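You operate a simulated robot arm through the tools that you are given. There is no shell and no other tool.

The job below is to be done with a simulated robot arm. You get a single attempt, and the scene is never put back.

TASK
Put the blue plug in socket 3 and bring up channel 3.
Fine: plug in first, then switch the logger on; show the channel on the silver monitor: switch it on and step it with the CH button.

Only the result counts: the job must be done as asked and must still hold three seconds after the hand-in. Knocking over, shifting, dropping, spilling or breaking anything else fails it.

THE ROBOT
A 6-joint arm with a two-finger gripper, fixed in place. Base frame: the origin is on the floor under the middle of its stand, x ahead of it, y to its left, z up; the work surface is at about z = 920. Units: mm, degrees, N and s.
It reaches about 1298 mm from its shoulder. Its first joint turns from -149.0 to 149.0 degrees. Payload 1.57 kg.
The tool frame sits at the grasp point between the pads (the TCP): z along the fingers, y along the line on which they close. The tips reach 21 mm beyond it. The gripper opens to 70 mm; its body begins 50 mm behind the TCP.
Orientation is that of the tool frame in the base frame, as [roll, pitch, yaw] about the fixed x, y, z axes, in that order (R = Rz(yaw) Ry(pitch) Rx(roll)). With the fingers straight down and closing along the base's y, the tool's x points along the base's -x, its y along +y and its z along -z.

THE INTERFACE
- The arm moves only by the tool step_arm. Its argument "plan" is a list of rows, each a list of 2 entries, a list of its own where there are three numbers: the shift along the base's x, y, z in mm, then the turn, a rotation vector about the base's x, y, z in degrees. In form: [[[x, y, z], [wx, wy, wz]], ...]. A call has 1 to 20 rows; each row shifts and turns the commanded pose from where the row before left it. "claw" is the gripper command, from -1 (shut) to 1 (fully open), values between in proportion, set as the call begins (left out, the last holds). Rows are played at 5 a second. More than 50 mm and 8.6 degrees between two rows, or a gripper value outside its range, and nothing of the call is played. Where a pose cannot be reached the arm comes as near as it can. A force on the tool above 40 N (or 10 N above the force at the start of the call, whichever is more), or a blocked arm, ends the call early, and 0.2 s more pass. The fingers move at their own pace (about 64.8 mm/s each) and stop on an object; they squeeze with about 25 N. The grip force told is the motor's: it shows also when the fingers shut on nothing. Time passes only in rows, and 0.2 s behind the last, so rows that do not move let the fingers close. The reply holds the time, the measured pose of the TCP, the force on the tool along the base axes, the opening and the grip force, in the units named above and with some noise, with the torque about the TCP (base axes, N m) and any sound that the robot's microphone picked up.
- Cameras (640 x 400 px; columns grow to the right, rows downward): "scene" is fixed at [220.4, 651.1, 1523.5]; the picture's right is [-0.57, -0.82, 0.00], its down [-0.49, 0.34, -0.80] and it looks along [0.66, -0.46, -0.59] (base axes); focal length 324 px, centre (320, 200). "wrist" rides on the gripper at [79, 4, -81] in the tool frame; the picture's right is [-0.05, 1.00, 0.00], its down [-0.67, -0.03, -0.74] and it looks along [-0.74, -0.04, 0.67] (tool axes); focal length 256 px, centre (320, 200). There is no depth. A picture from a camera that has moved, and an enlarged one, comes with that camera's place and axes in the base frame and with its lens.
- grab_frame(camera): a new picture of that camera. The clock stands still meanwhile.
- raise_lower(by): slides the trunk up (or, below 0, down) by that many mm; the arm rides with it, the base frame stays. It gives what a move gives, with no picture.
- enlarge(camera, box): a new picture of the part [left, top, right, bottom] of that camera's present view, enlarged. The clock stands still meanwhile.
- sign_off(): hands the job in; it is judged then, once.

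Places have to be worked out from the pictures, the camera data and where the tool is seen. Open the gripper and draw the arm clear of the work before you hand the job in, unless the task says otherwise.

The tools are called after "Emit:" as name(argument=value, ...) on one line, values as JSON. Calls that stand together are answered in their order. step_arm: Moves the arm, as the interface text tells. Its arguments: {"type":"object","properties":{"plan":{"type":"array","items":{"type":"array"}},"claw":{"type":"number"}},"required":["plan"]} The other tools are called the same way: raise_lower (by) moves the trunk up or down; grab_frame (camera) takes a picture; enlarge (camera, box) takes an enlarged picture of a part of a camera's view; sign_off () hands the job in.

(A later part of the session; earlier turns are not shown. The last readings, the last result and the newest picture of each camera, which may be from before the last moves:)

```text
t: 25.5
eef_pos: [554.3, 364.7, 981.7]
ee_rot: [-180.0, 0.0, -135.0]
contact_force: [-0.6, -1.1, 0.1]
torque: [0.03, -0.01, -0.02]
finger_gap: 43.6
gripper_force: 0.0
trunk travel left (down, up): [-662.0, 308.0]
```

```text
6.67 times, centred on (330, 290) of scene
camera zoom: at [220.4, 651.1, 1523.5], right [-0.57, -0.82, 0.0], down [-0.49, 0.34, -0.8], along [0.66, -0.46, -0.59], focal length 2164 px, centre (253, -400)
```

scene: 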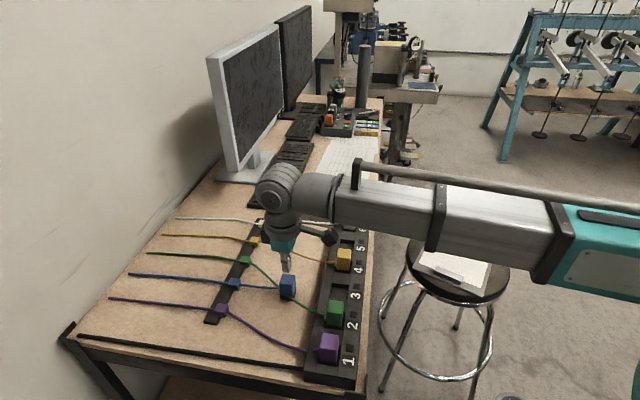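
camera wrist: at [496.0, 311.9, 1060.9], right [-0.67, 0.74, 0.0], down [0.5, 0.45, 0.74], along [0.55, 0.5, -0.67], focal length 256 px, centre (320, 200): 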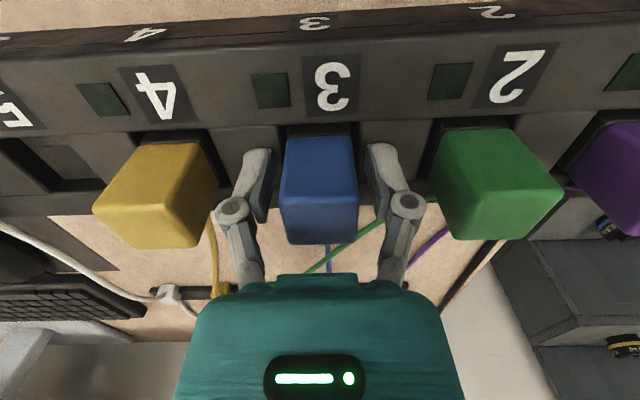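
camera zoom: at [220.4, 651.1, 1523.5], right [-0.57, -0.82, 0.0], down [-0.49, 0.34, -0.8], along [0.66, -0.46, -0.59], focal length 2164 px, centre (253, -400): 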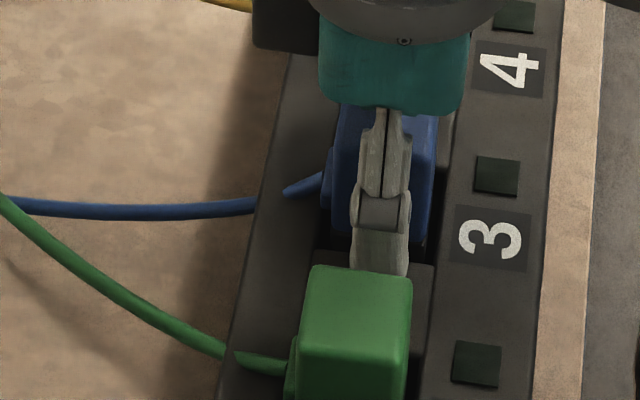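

The plug has dropped a few mm into the recess and stands upright. I raise the tool 52 mm straight up to clear it and look.

Emit:
raise_lower(by=52)

Emit:
grab_frame(camera="wrist")

Emit:
enlarge(camera="scene", box=[300, 250, 370, 320])

```text
t: 26.5
eef_pos: [555.3, 364.3, 1033.5]
ee_rot: [180.0, 0.0, -135.1]
contact_force: [0.6, 0.0, 0.4]
torque: [0.03, -0.02, 0.02]
finger_gap: 43.8
gripper_force: 0.0
trunk travel left (down, up): [-714.0, 256.0]
```

```text
taken
camera wrist: at [496.1, 311.9, 1112.9], right [-0.67, 0.74, 0.0], down [0.5, 0.45, 0.74], along [0.55, 0.5, -0.67], focal length 256 px, centre (320, 200)
```

wrist: 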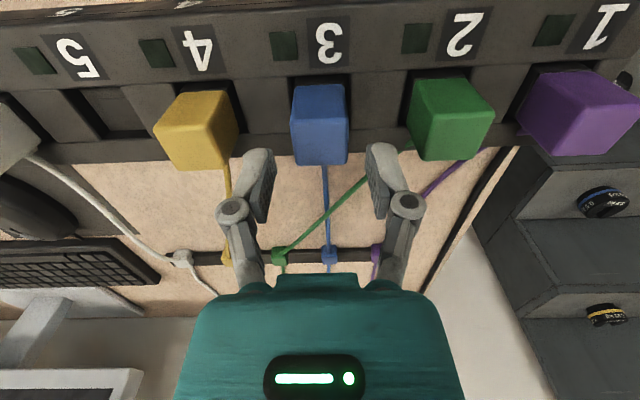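

```text
5.71 times, centred on (335, 285) of scene
camera zoom: at [220.4, 651.1, 1523.5], right [-0.57, -0.82, 0.0], down [-0.49, 0.34, -0.8], along [0.66, -0.46, -0.59], focal length 1854 px, centre (234, -286)
```

zoom: 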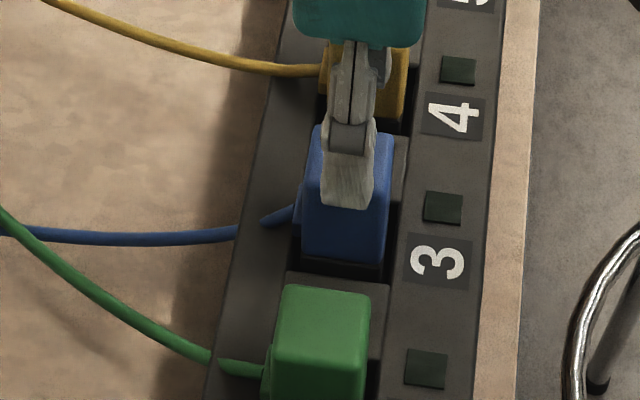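

The blue plug now sits in socket 3 looking much like its neighbours. I enlarge to compare its seating depth with the green and yellow plugs.

Emit:
enlarge(camera="wrist", box=[140, 50, 500, 180])

Emit:
enlarge(camera="wrist", box=[270, 60, 370, 170])

Emit:
enlarge(camera="wrist", box=[400, 60, 500, 170])

```text
1.78 times, centred on (320, 115) of wrist
camera zoom: at [496.1, 311.9, 1112.9], right [-0.67, 0.74, 0.0], down [0.5, 0.45, 0.74], along [0.55, 0.5, -0.67], focal length 455 px, centre (320, 351)
```

zoom: 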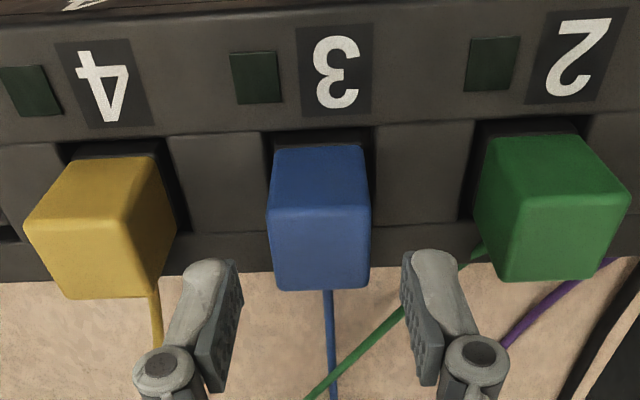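

```text
3.64 times, centred on (320, 115) of wrist
camera zoom: at [496.1, 311.9, 1112.9], right [-0.67, 0.74, 0.0], down [0.5, 0.45, 0.74], along [0.55, 0.5, -0.67], focal length 931 px, centre (320, 509)
```

zoom: 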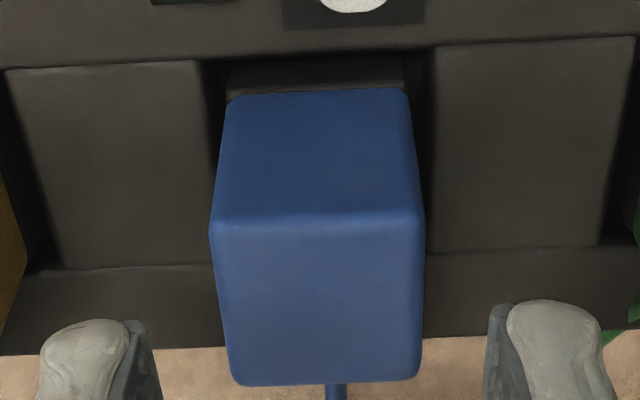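

```text
3.64 times, centred on (450, 115) of wrist
camera zoom: at [496.1, 311.9, 1112.9], right [-0.67, 0.74, 0.0], down [0.5, 0.45, 0.74], along [0.55, 0.5, -0.67], focal length 931 px, centre (-153, 509)
```

zoom: 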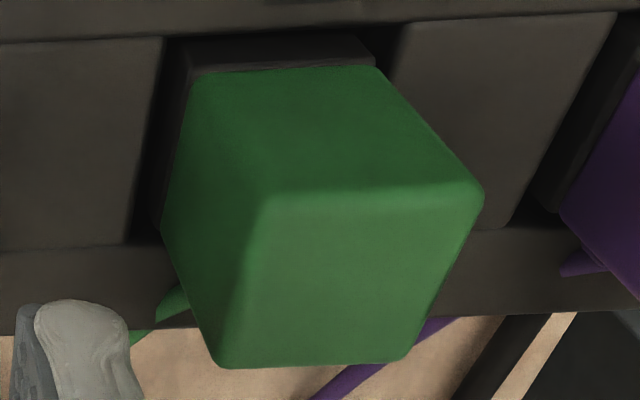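

Its top comes out at z≈1005, the same as the green plug within error. To make sure it is seated, I close the fingers and press lightly on its top, approaching in small steps.

Emit:
step_arm(plan=[[[0, 0, 0], [0, 0, 0]], [[0, 0, 0], [0, 0, 0]], [[0, 0, 0], [0, 0, 0]], [[0, 0, 0], [0, 0, 0]]], claw=-1)

Emit:
raise_lower(by=-4)

```text
t: 27.5
eef_pos: [554.8, 365.1, 1031.8]
ee_rot: [180.0, 0.0, -134.9]
contact_force: [0.5, -0.4, -0.4]
torque: [-0.01, -0.04, 0.03]
finger_gap: 0.0
gripper_force: 25.2
trunk travel left (down, up): [-714.0, 256.0]
```

```text
t: 28.0
eef_pos: [555.0, 364.0, 1028.6]
ee_rot: [-180.0, 0.0, -135.0]
contact_force: [1.2, -0.2, 0.6]
torque: [-0.04, 0.0, 0.0]
finger_gap: 0.1
gripper_force: 24.8
trunk travel left (down, up): [-710.0, 260.0]
```

No contact yet; I continue down in small steps, watching the force and sound.

Emit:
raise_lower(by=-2)

```text
t: 28.5
eef_pos: [555.1, 365.5, 1026.6]
ee_rot: [180.0, 0.0, -135.0]
contact_force: [-0.2, 0.8, 0.0]
torque: [0.01, -0.02, 0.0]
finger_gap: 0.2
gripper_force: 24.9
trunk travel left (down, up): [-708.0, 262.0]
```

Still free. Another 1.5 mm.

Emit:
raise_lower(by=-1.5)

```text
t: 29.0
eef_pos: [554.8, 363.8, 1025.3]
ee_rot: [180.0, 0.0, -135.0]
contact_force: [0.3, 0.5, 1.2]
torque: [-0.01, -0.03, 0.01]
finger_gap: 0.0
gripper_force: 25.4
trunk travel left (down, up): [-706.0, 264.0]
```

Emit:
raise_lower(by=-1.5)

```text
t: 29.5
eef_pos: [554.8, 364.7, 1023.5]
ee_rot: [179.9, 0.0, -135.0]
contact_force: [0.3, -0.5, -0.2]
torque: [-0.01, -0.02, -0.02]
finger_gap: 0.0
gripper_force: 24.6
trunk travel left (down, up): [-705.0, 265.0]
```

Still no contact with the tips at about z=1003; I go on in small steps.

Emit:
raise_lower(by=-1.5)

```text
t: 30.0
eef_pos: [555.1, 363.8, 1022.3]
ee_rot: [180.0, 0.1, -135.0]
contact_force: [1.2, 1.0, 10.2]
torque: [0.02, -0.02, 0.04]
finger_gap: 6.1
gripper_force: 25.5
trunk travel left (down, up): [-703.0, 267.0]
```

Contact at 10 N with the plug's top at z≈1001.5, which puts its base on the recess floor (≈946). One more millimetre of pressure to confirm it is seated.

Emit:
raise_lower(by=-1)

Emit:
enlarge(camera="scene", box=[290, 240, 380, 330])

Emit:
grab_frame(camera="wrist")

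```text
t: 30.6
eef_pos: [554.9, 362.3, 1022.8]
ee_rot: [-180.0, 0.1, -135.0]
contact_force: [4.2, 3.4, 27.4]
torque: [0.05, -0.14, -0.01]
finger_gap: 5.9
gripper_force: 24.7
trunk travel left (down, up): [-702.0, 268.0]
```

```text
4.44 times, centred on (335, 285) of scene
camera zoom: at [220.4, 651.1, 1523.5], right [-0.57, -0.82, 0.0], down [-0.49, 0.34, -0.8], along [0.66, -0.46, -0.59], focal length 1442 px, centre (253, -178)
```

zoom: 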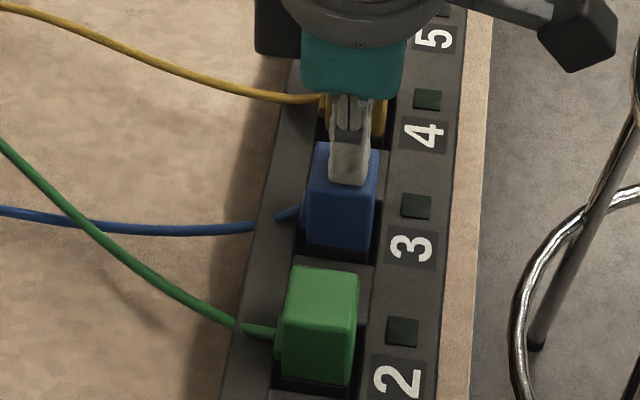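

```text
taken
camera wrist: at [495.3, 311.4, 1102.4], right [-0.67, 0.74, 0.0], down [0.49, 0.45, 0.75], along [0.55, 0.5, -0.67], focal length 256 px, centre (320, 200)
```

wrist: 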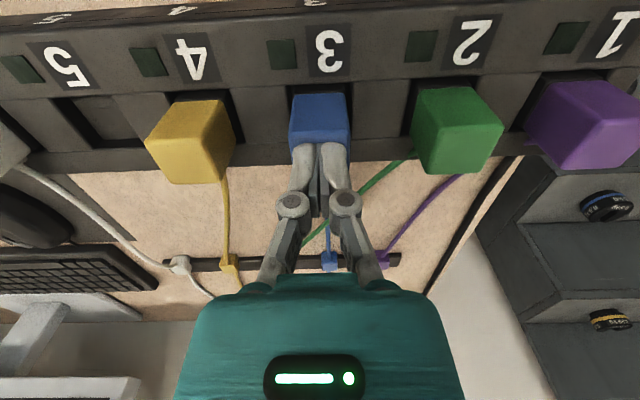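

The plug is seated hard on the floor of socket 3 (27 N without movement, no shift). I raise the tool well clear and travel along the strip toward the rocker, estimated near (812,107).

Emit:
raise_lower(by=80)

Emit:
step_arm(plan=[[[32, -32, 0], [0, 0, 0]], [[32, -32, 0], [0, 0, 0]], [[32, -32, 0], [0, 0, 0]], [[32, -32, 0], [0, 0, 0]], [[32, -32, 0], [0, 0, 0]], [[32, -32, 0], [0, 0, 0]], [[32, -32, 0], [0, 0, 0]], [[32, -32, 0], [0, 0, 0]], [[0, 0, 0], [0, 0, 0]]])

Emit:
grab_frame(camera="wrist")

Emit:
grab_frame(camera="scene")

```text
t: 31.7
eef_pos: [555.8, 364.4, 1100.7]
ee_rot: [180.0, 0.0, -135.1]
contact_force: [0.0, -0.1, -0.4]
torque: [0.05, -0.02, 0.01]
finger_gap: 0.1
gripper_force: 25.7
trunk travel left (down, up): [-782.0, 188.0]
```

```text
t: 33.7
eef_pos: [812.7, 108.0, 1101.2]
ee_rot: [-180.0, 0.0, -134.9]
contact_force: [0.3, 0.0, 0.0]
torque: [-0.02, 0.02, -0.02]
finger_gap: 0.0
gripper_force: 25.0
trunk travel left (down, up): [-782.0, 188.0]
```

```text
taken
camera wrist: at [752.5, 56.1, 1181.4], right [-0.67, 0.74, 0.0], down [0.5, 0.45, 0.74], along [0.55, 0.5, -0.67], focal length 256 px, centre (320, 200)
```

wrist: 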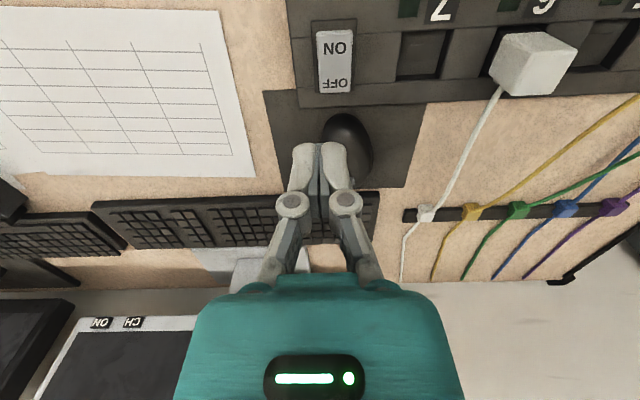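

```text
taken
```

scene: 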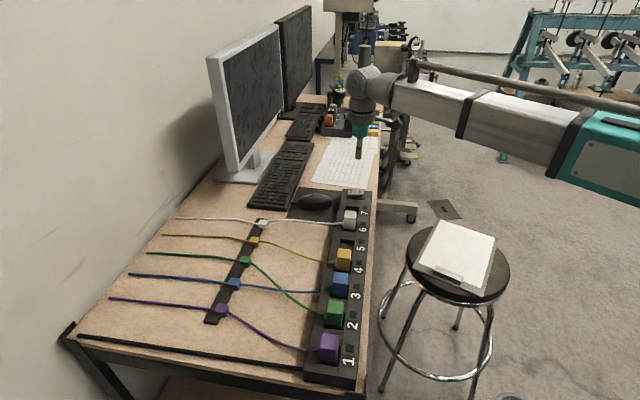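

The blue plug looks good in socket 3. The rocker is below the tool with ON on the robot's side; I enlarge it and also the monitor buttons that are in view.

Emit:
enlarge(camera="wrist", box=[280, 10, 400, 110])

Emit:
enlarge(camera="wrist", box=[50, 290, 210, 390])

Emit:
enlarge(camera="scene", box=[320, 170, 400, 230])

```text
4.00 times, centred on (340, 60) of wrist
camera zoom: at [752.5, 56.1, 1181.4], right [-0.67, 0.74, 0.0], down [0.5, 0.45, 0.74], along [0.55, 0.5, -0.67], focal length 1024 px, centre (240, 760)
```

zoom: 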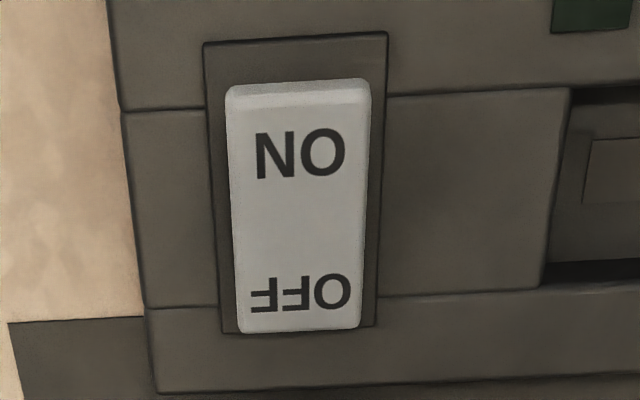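

```text
4.00 times, centred on (130, 340) of wrist
camera zoom: at [752.5, 56.1, 1181.4], right [-0.67, 0.74, 0.0], down [0.5, 0.45, 0.74], along [0.55, 0.5, -0.67], focal length 1024 px, centre (1080, -360)
```

zoom: 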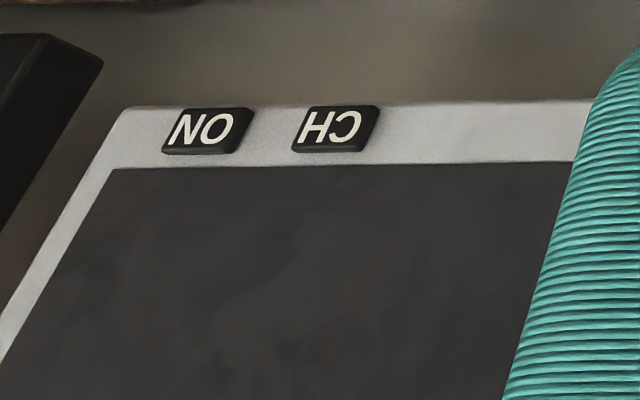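

```text
6.67 times, centred on (360, 200) of scene
camera zoom: at [220.4, 651.1, 1523.5], right [-0.57, -0.82, 0.0], down [-0.49, 0.34, -0.8], along [0.66, -0.46, -0.59], focal length 2164 px, centre (53, 200)
```

zoom: 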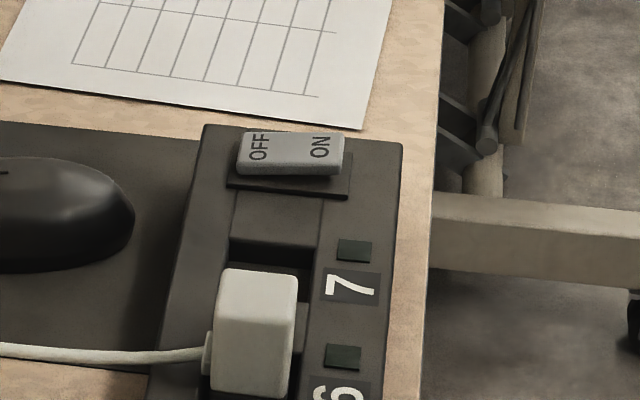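

ON half is raised and lies about (15,11) mm off in the tool frame, i.e. shift (-18.4,-2.8). I move over it, keep the fingers closed, and lower 90 mm, stopping ~15 mm short.

Emit:
step_arm(plan=[[[-18.8, -3.2, 0], [0, 0, 0]], [[0, 0, 0], [0, 0, 0]]])

Emit:
raise_lower(by=-88)

Emit:
grab_frame(camera="wrist")

Emit:
enlarge(camera="scene", box=[320, 150, 400, 230])

```text
t: 34.3
eef_pos: [791.6, 105.2, 1100.7]
ee_rot: [180.0, 0.0, -134.9]
contact_force: [0.3, -1.0, 0.3]
torque: [-0.03, 0.0, -0.01]
finger_gap: 0.1
gripper_force: 25.1
trunk travel left (down, up): [-782.0, 188.0]
```

```text
t: 35.5
eef_pos: [792.6, 105.2, 1013.8]
ee_rot: [180.0, 0.0, -135.0]
contact_force: [-0.2, 0.6, 0.0]
torque: [0.02, -0.01, 0.01]
finger_gap: 0.0
gripper_force: 25.0
trunk travel left (down, up): [-694.0, 276.0]
```

```text
taken
camera wrist: at [733.5, 53.2, 1093.5], right [-0.67, 0.74, 0.0], down [0.5, 0.45, 0.74], along [0.55, 0.5, -0.67], focal length 256 px, centre (320, 200)
```

wrist: 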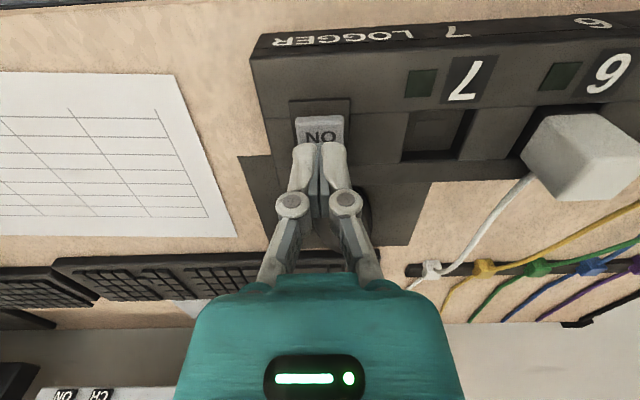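

```text
5.00 times, centred on (360, 190) of scene
camera zoom: at [220.4, 651.1, 1523.5], right [-0.57, -0.82, 0.0], down [-0.49, 0.34, -0.8], along [0.66, -0.46, -0.59], focal length 1623 px, centre (120, 250)
```

zoom: 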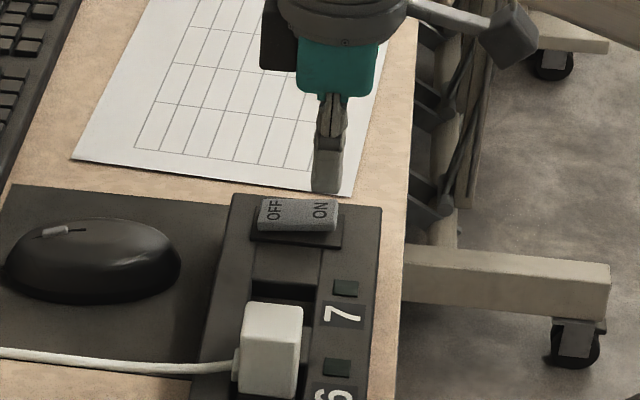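

The strip is labelled LOGGER and the tips are aligned with the ON half. I lower 14 mm, then go in small steps until the rocker flips.

Emit:
raise_lower(by=-14)

```text
t: 36.2
eef_pos: [792.6, 105.6, 999.0]
ee_rot: [-180.0, 0.0, -134.9]
contact_force: [0.5, 0.6, -0.8]
torque: [0.05, -0.05, -0.03]
finger_gap: 0.0
gripper_force: 25.0
trunk travel left (down, up): [-680.0, 290.0]
```

Emit:
raise_lower(by=-4)

```text
t: 36.7
eef_pos: [792.5, 104.8, 995.3]
ee_rot: [-179.9, 0.0, -135.0]
contact_force: [-0.4, 0.2, 0.3]
torque: [-0.04, 0.02, 0.04]
finger_gap: 6.2
gripper_force: 28.2
trunk travel left (down, up): [-676.0, 294.0]
```

The finger gap reading shows first contact with the rocker (tips at z≈974). I continue 3 mm.

Emit:
raise_lower(by=-3)

```text
t: 37.2
eef_pos: [791.6, 105.3, 992.3]
ee_rot: [-179.9, 0.1, -135.0]
contact_force: [2.8, -0.2, 13.8]
torque: [0.07, -0.15, 0.0]
finger_gap: 6.0
gripper_force: 28.2
trunk travel left (down, up): [-673.0, 297.0]
```

Emit:
raise_lower(by=-1.5)

Emit:
enlarge(camera="scene", box=[320, 150, 400, 230])

Emit:
enlarge(camera="wrist", box=[240, 60, 440, 200])

```text
t: 37.8
eef_pos: [791.3, 103.9, 992.0]
ee_rot: [-179.8, 0.2, -135.0]
contact_force: [-0.4, -0.9, 25.3]
torque: [0.14, -0.08, -0.05]
finger_gap: 5.8
gripper_force: 28.4
trunk travel left (down, up): [-673.0, 297.0]
stopped: the force on the tool passed its limit at 41 N (the readings are from after the stop); the commanded pose is now the measured one
```

```text
5.00 times, centred on (360, 190) of scene
camera zoom: at [220.4, 651.1, 1523.5], right [-0.57, -0.82, 0.0], down [-0.49, 0.34, -0.8], along [0.66, -0.46, -0.59], focal length 1623 px, centre (120, 250)
```

zoom: 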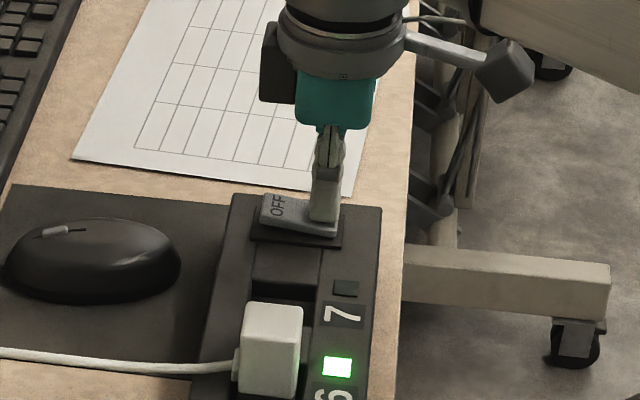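

```text
2.86 times, centred on (340, 130) of wrist
camera zoom: at [732.7, 53.0, 1072.9], right [-0.67, 0.74, 0.0], down [0.49, 0.45, 0.75], along [0.56, 0.5, -0.66], focal length 731 px, centre (263, 400)
```

zoom: 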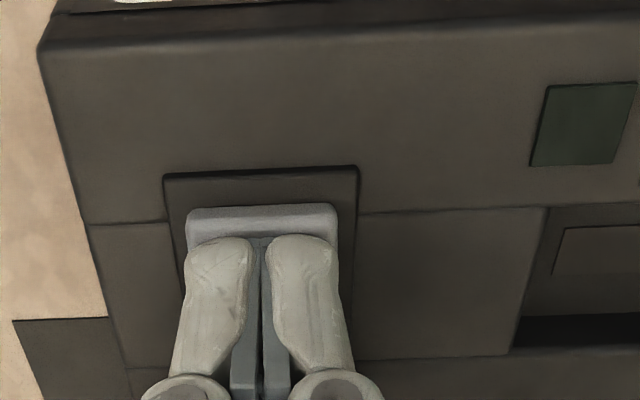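

The rocker has flipped to ON and LED 6 is lit green. I raise the tool away and check all the channel LEDs.

Emit:
raise_lower(by=110)

Emit:
enlarge(camera="scene", box=[280, 170, 400, 390])

Emit:
grab_frame(camera="wrist")

Emit:
grab_frame(camera="scene")

```text
t: 39.2
eef_pos: [794.3, 104.7, 1101.0]
ee_rot: [-179.8, 0.1, -134.9]
contact_force: [-0.4, -0.3, -0.1]
torque: [0.02, 0.01, 0.02]
finger_gap: 0.0
gripper_force: 28.4
trunk travel left (down, up): [-783.0, 187.0]
```

```text
1.82 times, centred on (340, 280) of scene
camera zoom: at [220.4, 651.1, 1523.5], right [-0.57, -0.82, 0.0], down [-0.49, 0.34, -0.8], along [0.66, -0.46, -0.59], focal length 590 px, centre (284, 54)
```

zoom: 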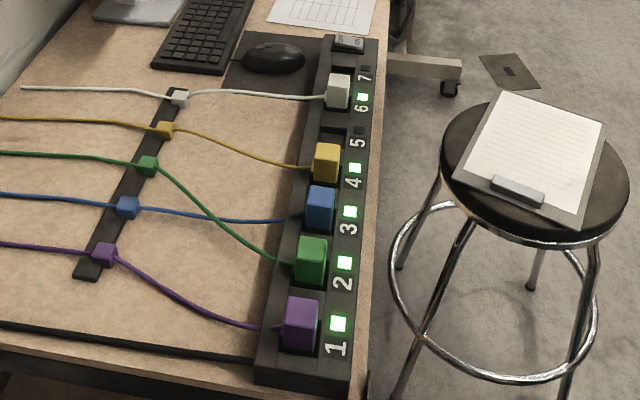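

```text
taken
camera wrist: at [734.7, 53.4, 1181.2], right [-0.67, 0.74, 0.0], down [0.49, 0.45, 0.75], along [0.56, 0.5, -0.67], focal length 256 px, centre (320, 200)
```

wrist: 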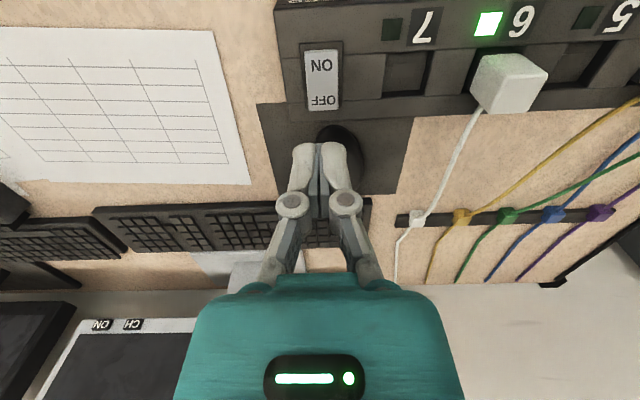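

```text
taken
```

scene: 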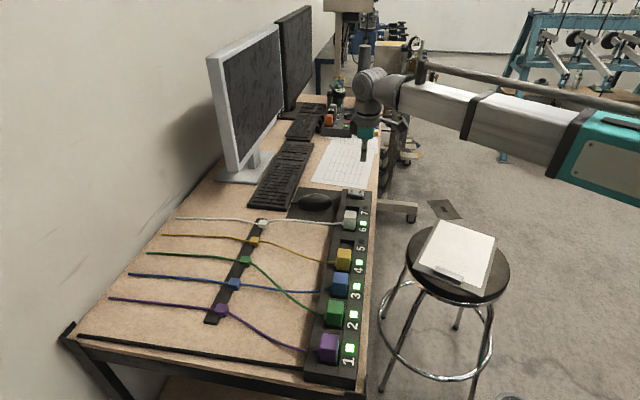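

LEDs 1, 2, 3, 4 and 6 are lit, so the blue plug registers in socket 3 and the logger is on. The silver monitor's buttons sit on its lower front bezel at roughly ON (1278,88,1060) and CH (1246,122,1059), facing (-0.7,-0.7). I need the fingers pointing forward, so here in free space I yaw by -20° and start pitching forward, testing how the wrist behaves.

Emit:
step_arm(plan=[[[0, 0, 0], [0, 0, -6.67]], [[0, 0, 0], [0, 0, -6.67]], [[0, 0, 0], [0, 0, -6.66]], [[0, 0, 1.85], [3.52, -7.55, 0]], [[0, 0, 5.5], [3.52, -7.55, 0]], [[0, 0, 0], [0, 0, 0]]], claw=-1)

```text
t: 40.6
eef_pos: [794.2, 105.5, 1108.8]
ee_rot: [-179.9, 16.8, -155.0]
contact_force: [0.1, 0.3, 0.1]
torque: [0.0, 0.02, 0.02]
finger_gap: 0.2
gripper_force: 28.2
trunk travel left (down, up): [-783.0, 187.0]
```

The rotation works and the height follows the wrist geometry (wrist axis ~175 mm above the TCP). I continue the pitch to 75° forward.

Emit:
step_arm(plan=[[[0, 0, 9.05], [3.52, -7.55, 0]], [[0, 0, 12.4], [3.52, -7.55, 0]], [[0, 0, 15.5], [3.52, -7.55, 0]], [[0, 0, 18.2], [3.52, -7.55, 0]], [[0, 0, 20.6], [3.52, -7.55, 0]], [[0, 0, 0], [0, 0, 0]]])

Emit:
grab_frame(camera="scene")

Emit:
grab_frame(camera="wrist")

```text
t: 42.0
eef_pos: [793.8, 105.3, 1188.8]
ee_rot: [-179.8, 58.4, -155.0]
contact_force: [0.0, -0.2, -0.2]
torque: [0.0, 0.0, 0.03]
finger_gap: 0.0
gripper_force: 28.2
out of reach, approached as far as the arm can: row 4
trunk travel left (down, up): [-783.0, 187.0]
```

```text
taken
```

scene: 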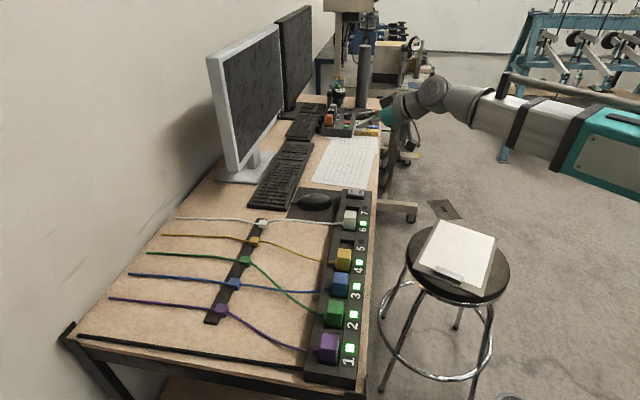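

```text
taken
camera wrist: at [692.0, 63.4, 1163.8], right [-0.4, 0.92, 0.04], down [-0.24, -0.15, 0.96], along [0.89, 0.37, 0.28], focal length 256 px, centre (320, 200)
```

wrist: 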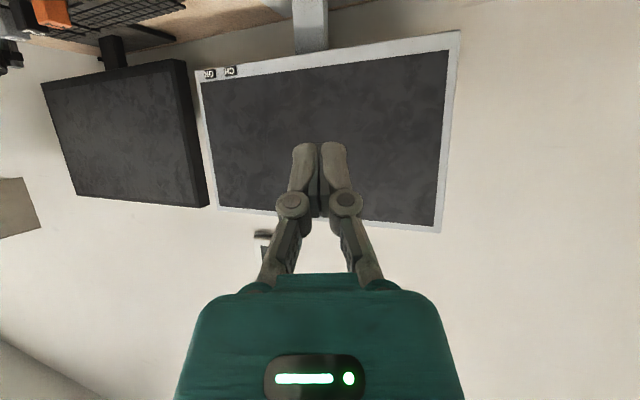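

The wrist pitches forward fine (58° now) and the whole front of the silver monitor is in view, buttons at the lower bezel. I enlarge the buttons for a better fix.

Emit:
enlarge(camera="wrist", box=[180, 40, 280, 110])

Emit:
enlarge(camera="scene", box=[250, 70, 350, 160])

```text
5.71 times, centred on (230, 75) of wrist
camera zoom: at [692.0, 63.4, 1163.8], right [-0.4, 0.92, 0.04], down [-0.24, -0.15, 0.96], along [0.89, 0.37, 0.28], focal length 1463 px, centre (834, 914)
```

zoom: 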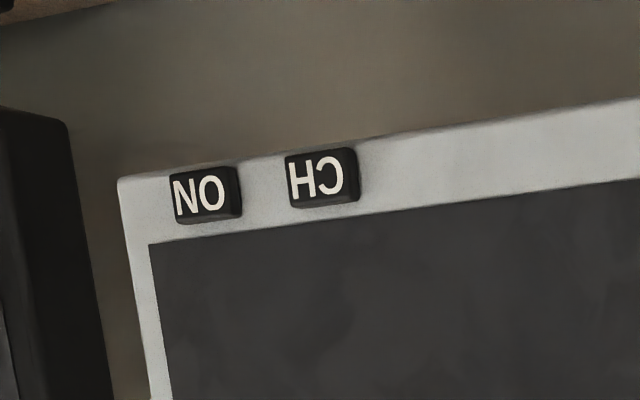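

```text
4.44 times, centred on (300, 115) of scene
camera zoom: at [220.4, 651.1, 1523.5], right [-0.57, -0.82, 0.0], down [-0.49, 0.34, -0.8], along [0.66, -0.46, -0.59], focal length 1442 px, centre (409, 578)
```

zoom: 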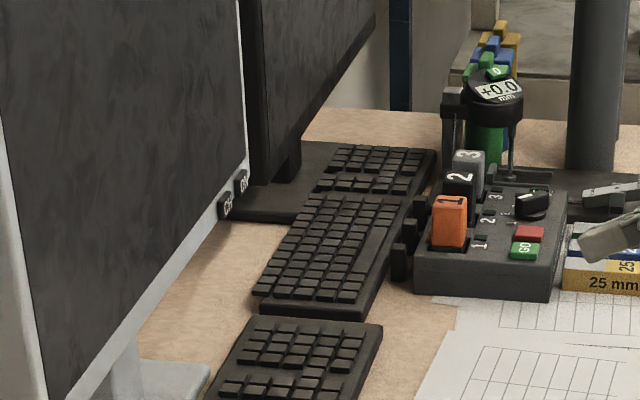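

From wrist and scene rays the buttons fix at ON ≈ (1279,86,1060) and CH ≈ (1244,121.5,1060), 50 mm apart. I finish the pitch to 75° here, then move at height to a stand-off point about 60 mm in front of ON.

Emit:
step_arm(plan=[[[0, 0, 23.6], [3.52, -7.55, 0]], [[0, 0, 25.2], [3.52, -7.55, 0]], [[0, 0, 0], [0, 0, 0]]])

Emit:
step_arm(plan=[[[42, -7, 0], [0, 0, 0]], [[42, -7, 0], [0, 0, 0]], [[42, -7, 0], [0, 0, 0]], [[42, -7, 0], [0, 0, 0]], [[42, -7, 0], [0, 0, 0]], [[42, -7, 0], [0, 0, 0]], [[42, -7, 0], [0, 0, 0]], [[0, 0, 0], [0, 0, 0]]])

Emit:
grab_frame(camera="wrist")

Emit:
grab_frame(camera="scene")

```text
t: 42.8
eef_pos: [793.6, 105.3, 1239.2]
ee_rot: [-179.8, 75.1, -154.9]
contact_force: [-0.8, 0.0, -0.4]
torque: [0.0, 0.01, -0.01]
finger_gap: 0.0
gripper_force: 28.8
trunk travel left (down, up): [-783.0, 187.0]
```

```text
t: 44.6
eef_pos: [1086.8, 56.9, 1237.7]
ee_rot: [-180.0, 74.9, -154.9]
contact_force: [0.6, -0.3, 0.2]
torque: [-0.03, 0.01, 0.0]
finger_gap: 0.1
gripper_force: 28.5
trunk travel left (down, up): [-783.0, 187.0]
```

```text
taken
camera wrist: at [996.0, 21.0, 1182.6], right [-0.41, 0.91, 0.05], down [-0.48, -0.26, 0.84], along [0.78, 0.32, 0.55], focal length 256 px, centre (320, 200)
```

wrist: 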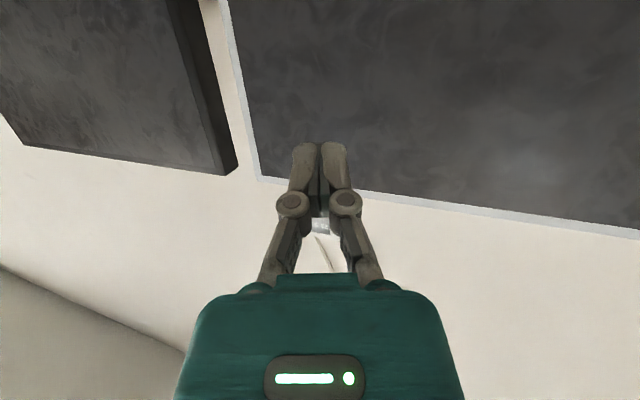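

```text
taken
```

scene: 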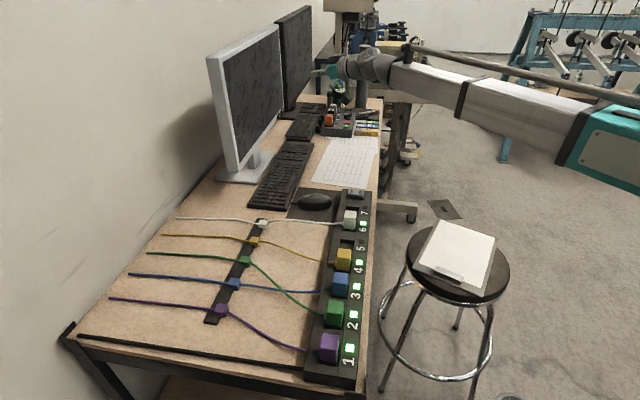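

The stand-off pose is reachable. I lower the trunk in two parts toward button height, checking the view in between.

Emit:
raise_lower(by=-110)

Emit:
grab_frame(camera="wrist")

Emit:
grab_frame(camera="scene")

```text
t: 46.0
eef_pos: [1086.8, 57.1, 1129.0]
ee_rot: [-179.8, 75.0, -154.9]
contact_force: [0.0, -1.8, 0.1]
torque: [-0.03, 0.02, 0.03]
finger_gap: 0.1
gripper_force: 28.8
trunk travel left (down, up): [-673.0, 297.0]
```

```text
taken
camera wrist: at [995.9, 21.0, 1072.6], right [-0.41, 0.91, 0.05], down [-0.48, -0.26, 0.84], along [0.78, 0.32, 0.55], focal length 256 px, centre (320, 200)
```

wrist: 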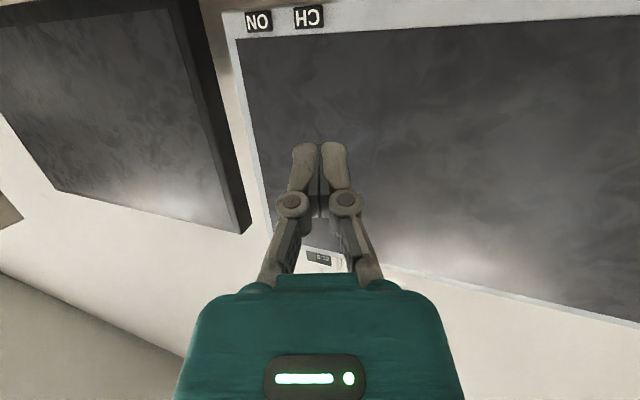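

```text
taken
```

scene: 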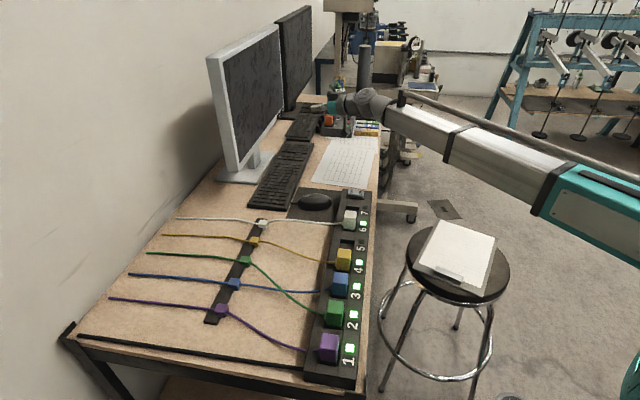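

Buttons re-fix at ON (1279,86,1059) and CH (1244,122,1059.5), consistent with before. I lower 72 mm to TCP z≈1057 and then advance to a stand-off about 45 mm before ON, allowing for the left fingertip leading.

Emit:
raise_lower(by=-72)

Emit:
step_arm(plan=[[[36, -6, 0], [0, 0, 0]], [[36, -6, 0], [0, 0, 0]], [[36, -6, 0], [0, 0, 0]], [[35, -3, 0], [0, 0, 0]], [[0, 0, 0], [0, 0, 0]]])

Emit:
grab_frame(camera="wrist")

Emit:
grab_frame(camera="scene")

```text
t: 47.1
eef_pos: [1086.6, 58.2, 1057.6]
ee_rot: [-179.8, 75.0, -154.9]
contact_force: [0.0, -0.3, 0.1]
torque: [0.02, 0.01, -0.01]
finger_gap: 0.0
gripper_force: 28.8
trunk travel left (down, up): [-601.0, 369.0]
```

```text
t: 48.3
eef_pos: [1230.9, 37.5, 1056.6]
ee_rot: [-179.8, 74.9, -154.8]
contact_force: [0.7, 0.1, -0.4]
torque: [0.03, -0.03, -0.02]
finger_gap: 0.1
gripper_force: 28.3
trunk travel left (down, up): [-601.0, 369.0]
```

```text
taken
camera wrist: at [1139.2, 0.3, 1000.2], right [-0.41, 0.91, 0.05], down [-0.48, -0.26, 0.84], along [0.78, 0.32, 0.54], focal length 256 px, centre (320, 200)
```

wrist: 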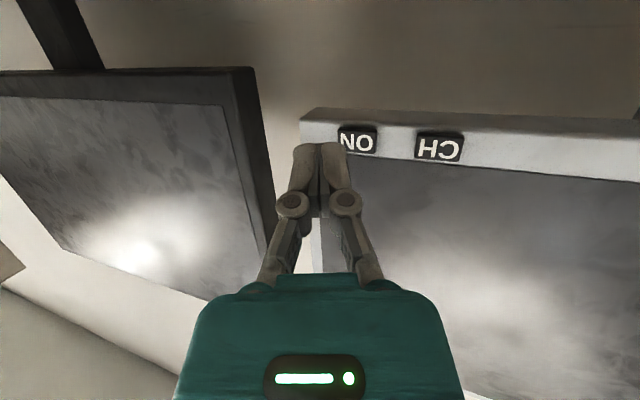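

```text
taken
```

scene: 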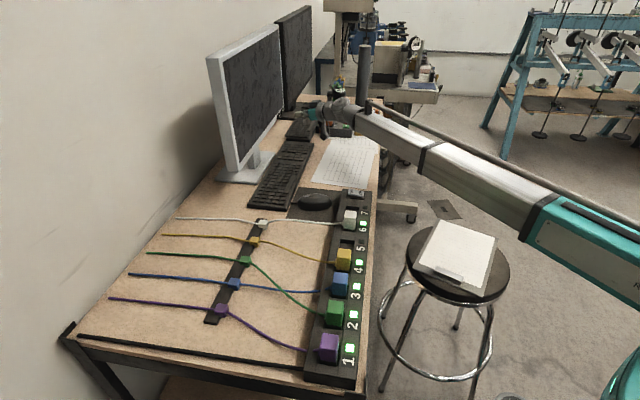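

The tool is in front of the ON button now. I enlarge both views to check clearance around the wrist and the exact button bearing.

Emit:
enlarge(camera="wrist", box=[270, 90, 490, 210])

Emit:
enlarge(camera="scene", box=[260, 60, 400, 170])

```text
2.91 times, centred on (380, 150) of wrist
camera zoom: at [1139.2, 0.3, 1000.2], right [-0.41, 0.91, 0.05], down [-0.48, -0.26, 0.84], along [0.78, 0.32, 0.54], focal length 745 px, centre (146, 346)
```

zoom: 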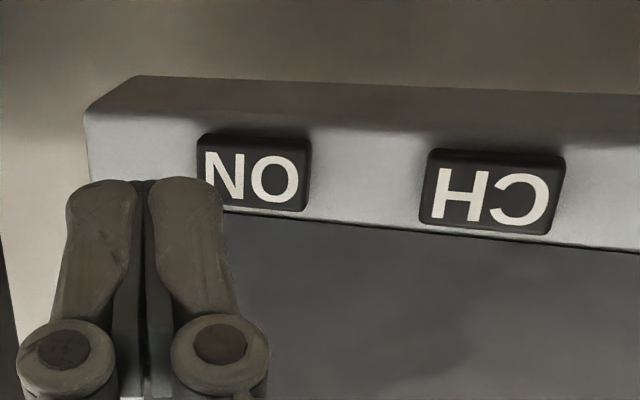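

```text
3.64 times, centred on (330, 115) of scene
camera zoom: at [220.4, 651.1, 1523.5], right [-0.57, -0.82, 0.0], down [-0.49, 0.34, -0.8], along [0.66, -0.46, -0.59], focal length 1180 px, centre (284, 509)
```

zoom: 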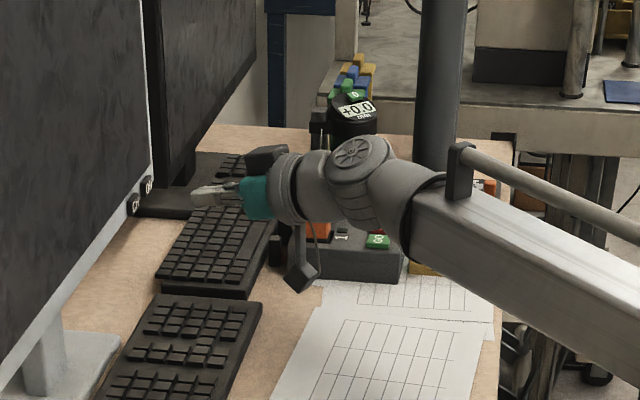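

Button ON fixes again at (1279,86,1060). I approach along the monitor's normal in slow steps to about 10 mm before contact, then look.

Emit:
step_arm(plan=[[[8, 7.7, 0], [0, 0, 0]], [[8, 7.7, 0], [0, 0, 0]], [[8, 7.8, 0], [0, 0, 0]], [[0, 0, 0], [0, 0, 0]]])

Emit:
enlarge(camera="wrist", box=[250, 90, 450, 210])

Emit:
enlarge(camera="scene", box=[270, 80, 350, 150])

```text
t: 49.3
eef_pos: [1254.3, 60.9, 1055.9]
ee_rot: [-179.8, 74.9, -154.9]
contact_force: [0.0, 0.1, -0.5]
torque: [0.01, -0.01, -0.01]
finger_gap: 0.0
gripper_force: 28.7
trunk travel left (down, up): [-601.0, 369.0]
```

```text
3.20 times, centred on (350, 150) of wrist
camera zoom: at [1163.0, 23.9, 1000.3], right [-0.41, 0.91, 0.05], down [-0.48, -0.26, 0.84], along [0.78, 0.32, 0.54], focal length 819 px, centre (224, 360)
```

zoom: 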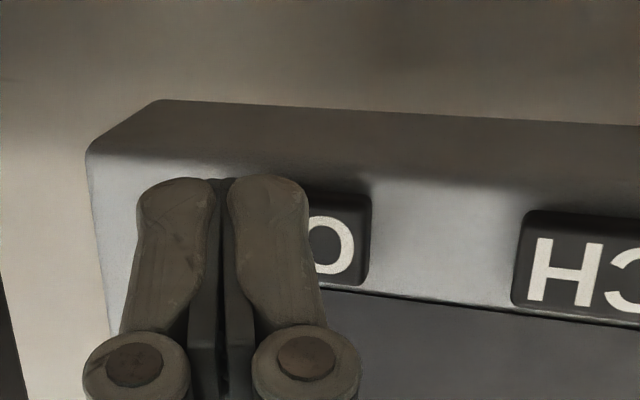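

```text
5.71 times, centred on (310, 115) of scene
camera zoom: at [220.4, 651.1, 1523.5], right [-0.57, -0.82, 0.0], down [-0.49, 0.34, -0.8], along [0.66, -0.46, -0.59], focal length 1854 px, centre (377, 686)
```

zoom: 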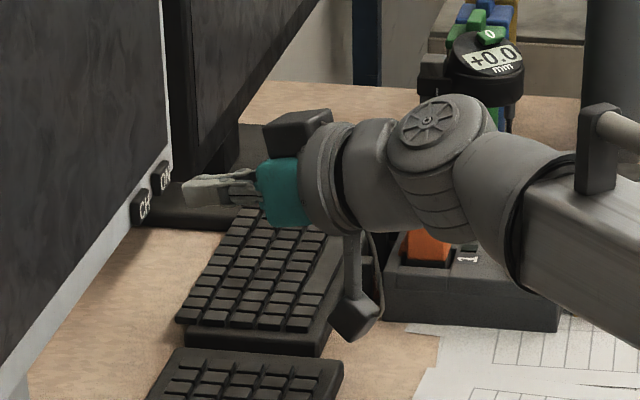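

The left finger's tip lines up with the ON button, about 11 mm to go. I advance in small steps and watch the force.

Emit:
step_arm(plan=[[[2.8, 2.8, 0], [0, 0, 0]], [[2.1, 2.1, 0], [0, 0, 0]], [[0, 0, 0], [0, 0, 0]]])

```text
t: 50.1
eef_pos: [1258.6, 65.0, 1056.4]
ee_rot: [-179.8, 74.8, -154.9]
contact_force: [-0.3, 0.2, 0.1]
torque: [-0.02, 0.02, -0.05]
finger_gap: 0.1
gripper_force: 29.0
trunk travel left (down, up): [-601.0, 369.0]
```

Emit:
step_arm(plan=[[[1.4, 1.4, 0], [0, 0, 0]], [[0, 0, 0], [0, 0, 0]]])

Emit:
enlarge(camera="wrist", box=[250, 90, 450, 210])

Emit:
enlarge(camera="scene", box=[280, 90, 320, 125])

```text
t: 50.7
eef_pos: [1262.5, 66.8, 1056.1]
ee_rot: [-179.8, 74.9, -154.9]
contact_force: [0.3, 0.2, 0.1]
torque: [0.0, -0.02, 0.02]
finger_gap: 0.0
gripper_force: 28.2
trunk travel left (down, up): [-601.0, 369.0]
```

```text
3.20 times, centred on (350, 150) of wrist
camera zoom: at [1169.5, 29.8, 1000.3], right [-0.41, 0.91, 0.05], down [-0.48, -0.26, 0.84], along [0.78, 0.32, 0.55], focal length 819 px, centre (224, 360)
```

zoom: 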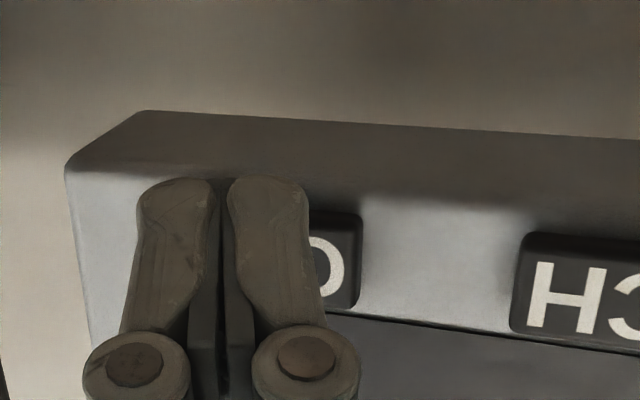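

```text
11.43 times, centred on (300, 108) of scene
camera zoom: at [220.4, 651.1, 1523.5], right [-0.57, -0.82, 0.0], down [-0.49, 0.34, -0.8], along [0.66, -0.46, -0.59], focal length 3709 px, centre (549, 1257)
```

zoom: 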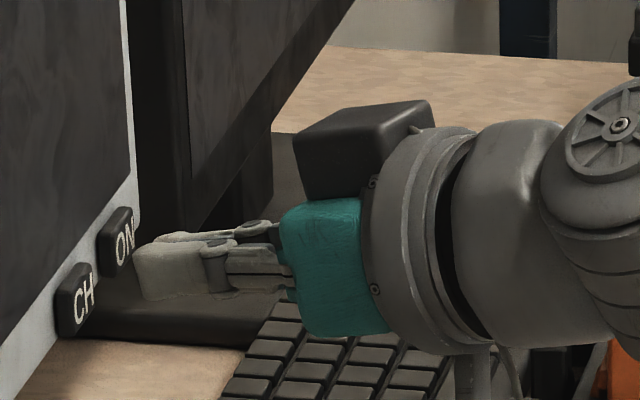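

The scene view shows the tip a few mm from the ON button but somewhat low on it. I raise the trunk 6 mm and look again before pressing.

Emit:
raise_lower(by=6)

Emit:
enlarge(camera="scene", box=[280, 90, 320, 125])

Emit:
enlarge(camera="wrist", box=[250, 90, 450, 210])

```text
t: 51.3
eef_pos: [1260.8, 66.4, 1062.4]
ee_rot: [-179.7, 74.9, -154.8]
contact_force: [-0.5, 0.3, 0.3]
torque: [0.0, -0.01, 0.03]
finger_gap: 0.0
gripper_force: 28.6
trunk travel left (down, up): [-607.0, 363.0]
```

```text
11.43 times, centred on (300, 108) of scene
camera zoom: at [220.4, 651.1, 1523.5], right [-0.57, -0.82, 0.0], down [-0.49, 0.34, -0.8], along [0.66, -0.46, -0.59], focal length 3709 px, centre (549, 1257)
```

zoom: 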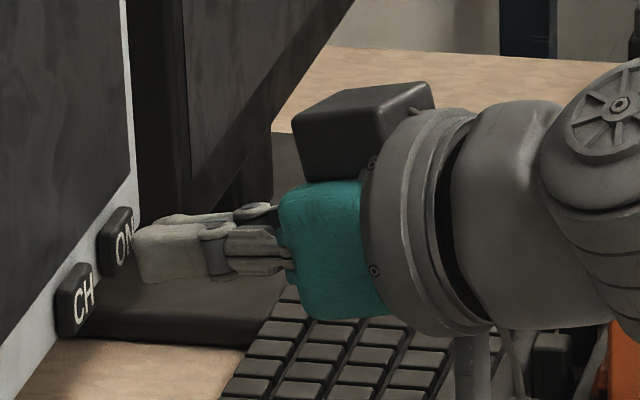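

```text
3.20 times, centred on (350, 150) of wrist
camera zoom: at [1169.5, 29.8, 1006.3], right [-0.41, 0.91, 0.05], down [-0.48, -0.26, 0.84], along [0.78, 0.32, 0.55], focal length 819 px, centre (224, 360)
```

zoom: 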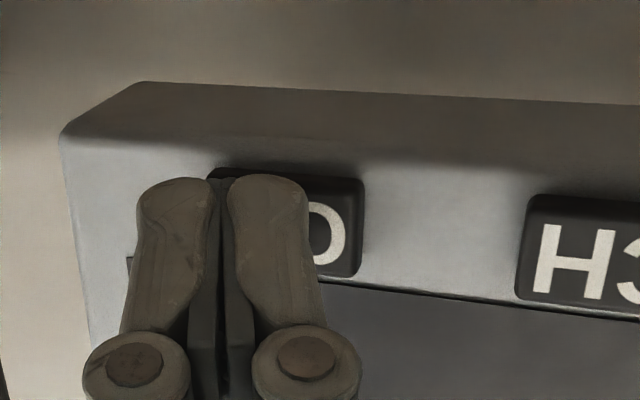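

Now the tip is squarely in front of ON. I press in 1–1.5 mm increments, watching force and sound.

Emit:
step_arm(plan=[[[1, 1, 0], [0, 0, 0]], [[1, 1, 0], [0, 0, 0]], [[0, 0, 0], [0, 0, 0]]])

```text
t: 52.1
eef_pos: [1263.2, 68.6, 1063.2]
ee_rot: [-179.7, 74.9, -154.9]
contact_force: [0.2, -1.2, -0.1]
torque: [0.02, 0.0, 0.01]
finger_gap: 0.0
gripper_force: 29.0
trunk travel left (down, up): [-607.0, 363.0]
```

Emit:
step_arm(plan=[[[1, 1, 0], [0, 0, 0]], [[1, 1, 0], [0, 0, 0]], [[0, 0, 0], [0, 0, 0]]])

Emit:
enlarge(camera="scene", box=[280, 90, 320, 125])

```text
t: 52.9
eef_pos: [1265.4, 70.8, 1062.9]
ee_rot: [-179.9, 74.8, -155.0]
contact_force: [-1.8, -2.1, 0.2]
torque: [0.01, -0.05, -0.03]
finger_gap: 0.0
gripper_force: 28.6
trunk travel left (down, up): [-607.0, 363.0]
heard: click
```

```text
11.43 times, centred on (300, 108) of scene
camera zoom: at [220.4, 651.1, 1523.5], right [-0.57, -0.82, 0.0], down [-0.49, 0.34, -0.8], along [0.66, -0.46, -0.59], focal length 3709 px, centre (549, 1257)
```

zoom: 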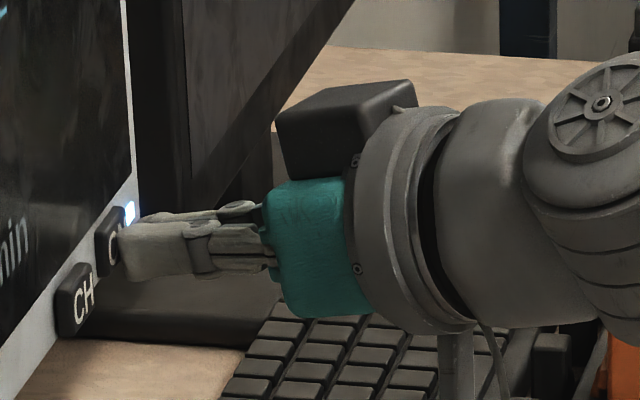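

A click was heard and the monitor came on. I back straight off and look at the screen.

Emit:
step_arm(plan=[[[-7, -7, 0], [0, 0, 0]], [[-14, -14, 0], [0, 0, 0]], [[-14, -14, 0], [0, 0, 0]], [[0, 0, 0], [0, 0, 0]]])

Emit:
enlarge(camera="scene", box=[200, 20, 320, 180])

Emit:
grab_frame(camera="wrist")

```text
t: 53.9
eef_pos: [1230.7, 36.4, 1063.0]
ee_rot: [-179.8, 74.9, -154.9]
contact_force: [0.1, -0.5, -0.3]
torque: [-0.01, 0.02, -0.02]
finger_gap: 0.0
gripper_force: 28.6
trunk travel left (down, up): [-607.0, 363.0]
```

```text
2.50 times, centred on (260, 100) of scene
camera zoom: at [220.4, 651.1, 1523.5], right [-0.57, -0.82, 0.0], down [-0.49, 0.34, -0.8], along [0.66, -0.46, -0.59], focal length 811 px, centre (470, 450)
```

zoom: 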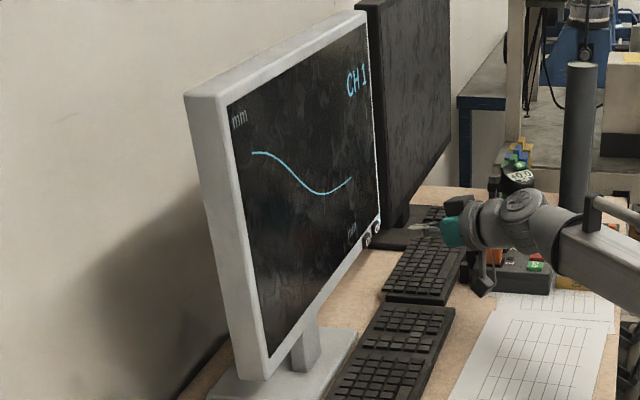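

```text
taken
camera wrist: at [1138.6, -0.8, 1006.4], right [-0.41, 0.91, 0.05], down [-0.48, -0.26, 0.84], along [0.78, 0.32, 0.55], focal length 256 px, centre (320, 200)
```

wrist: 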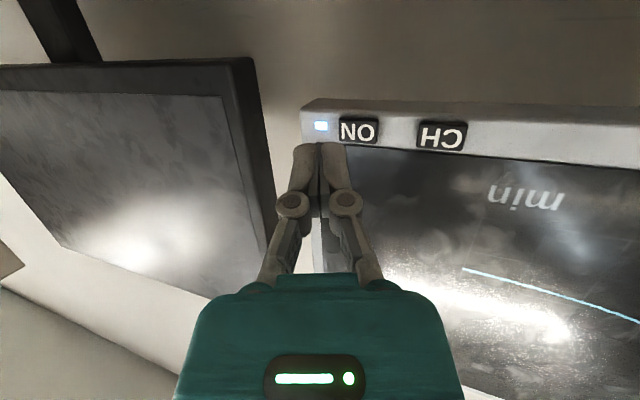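

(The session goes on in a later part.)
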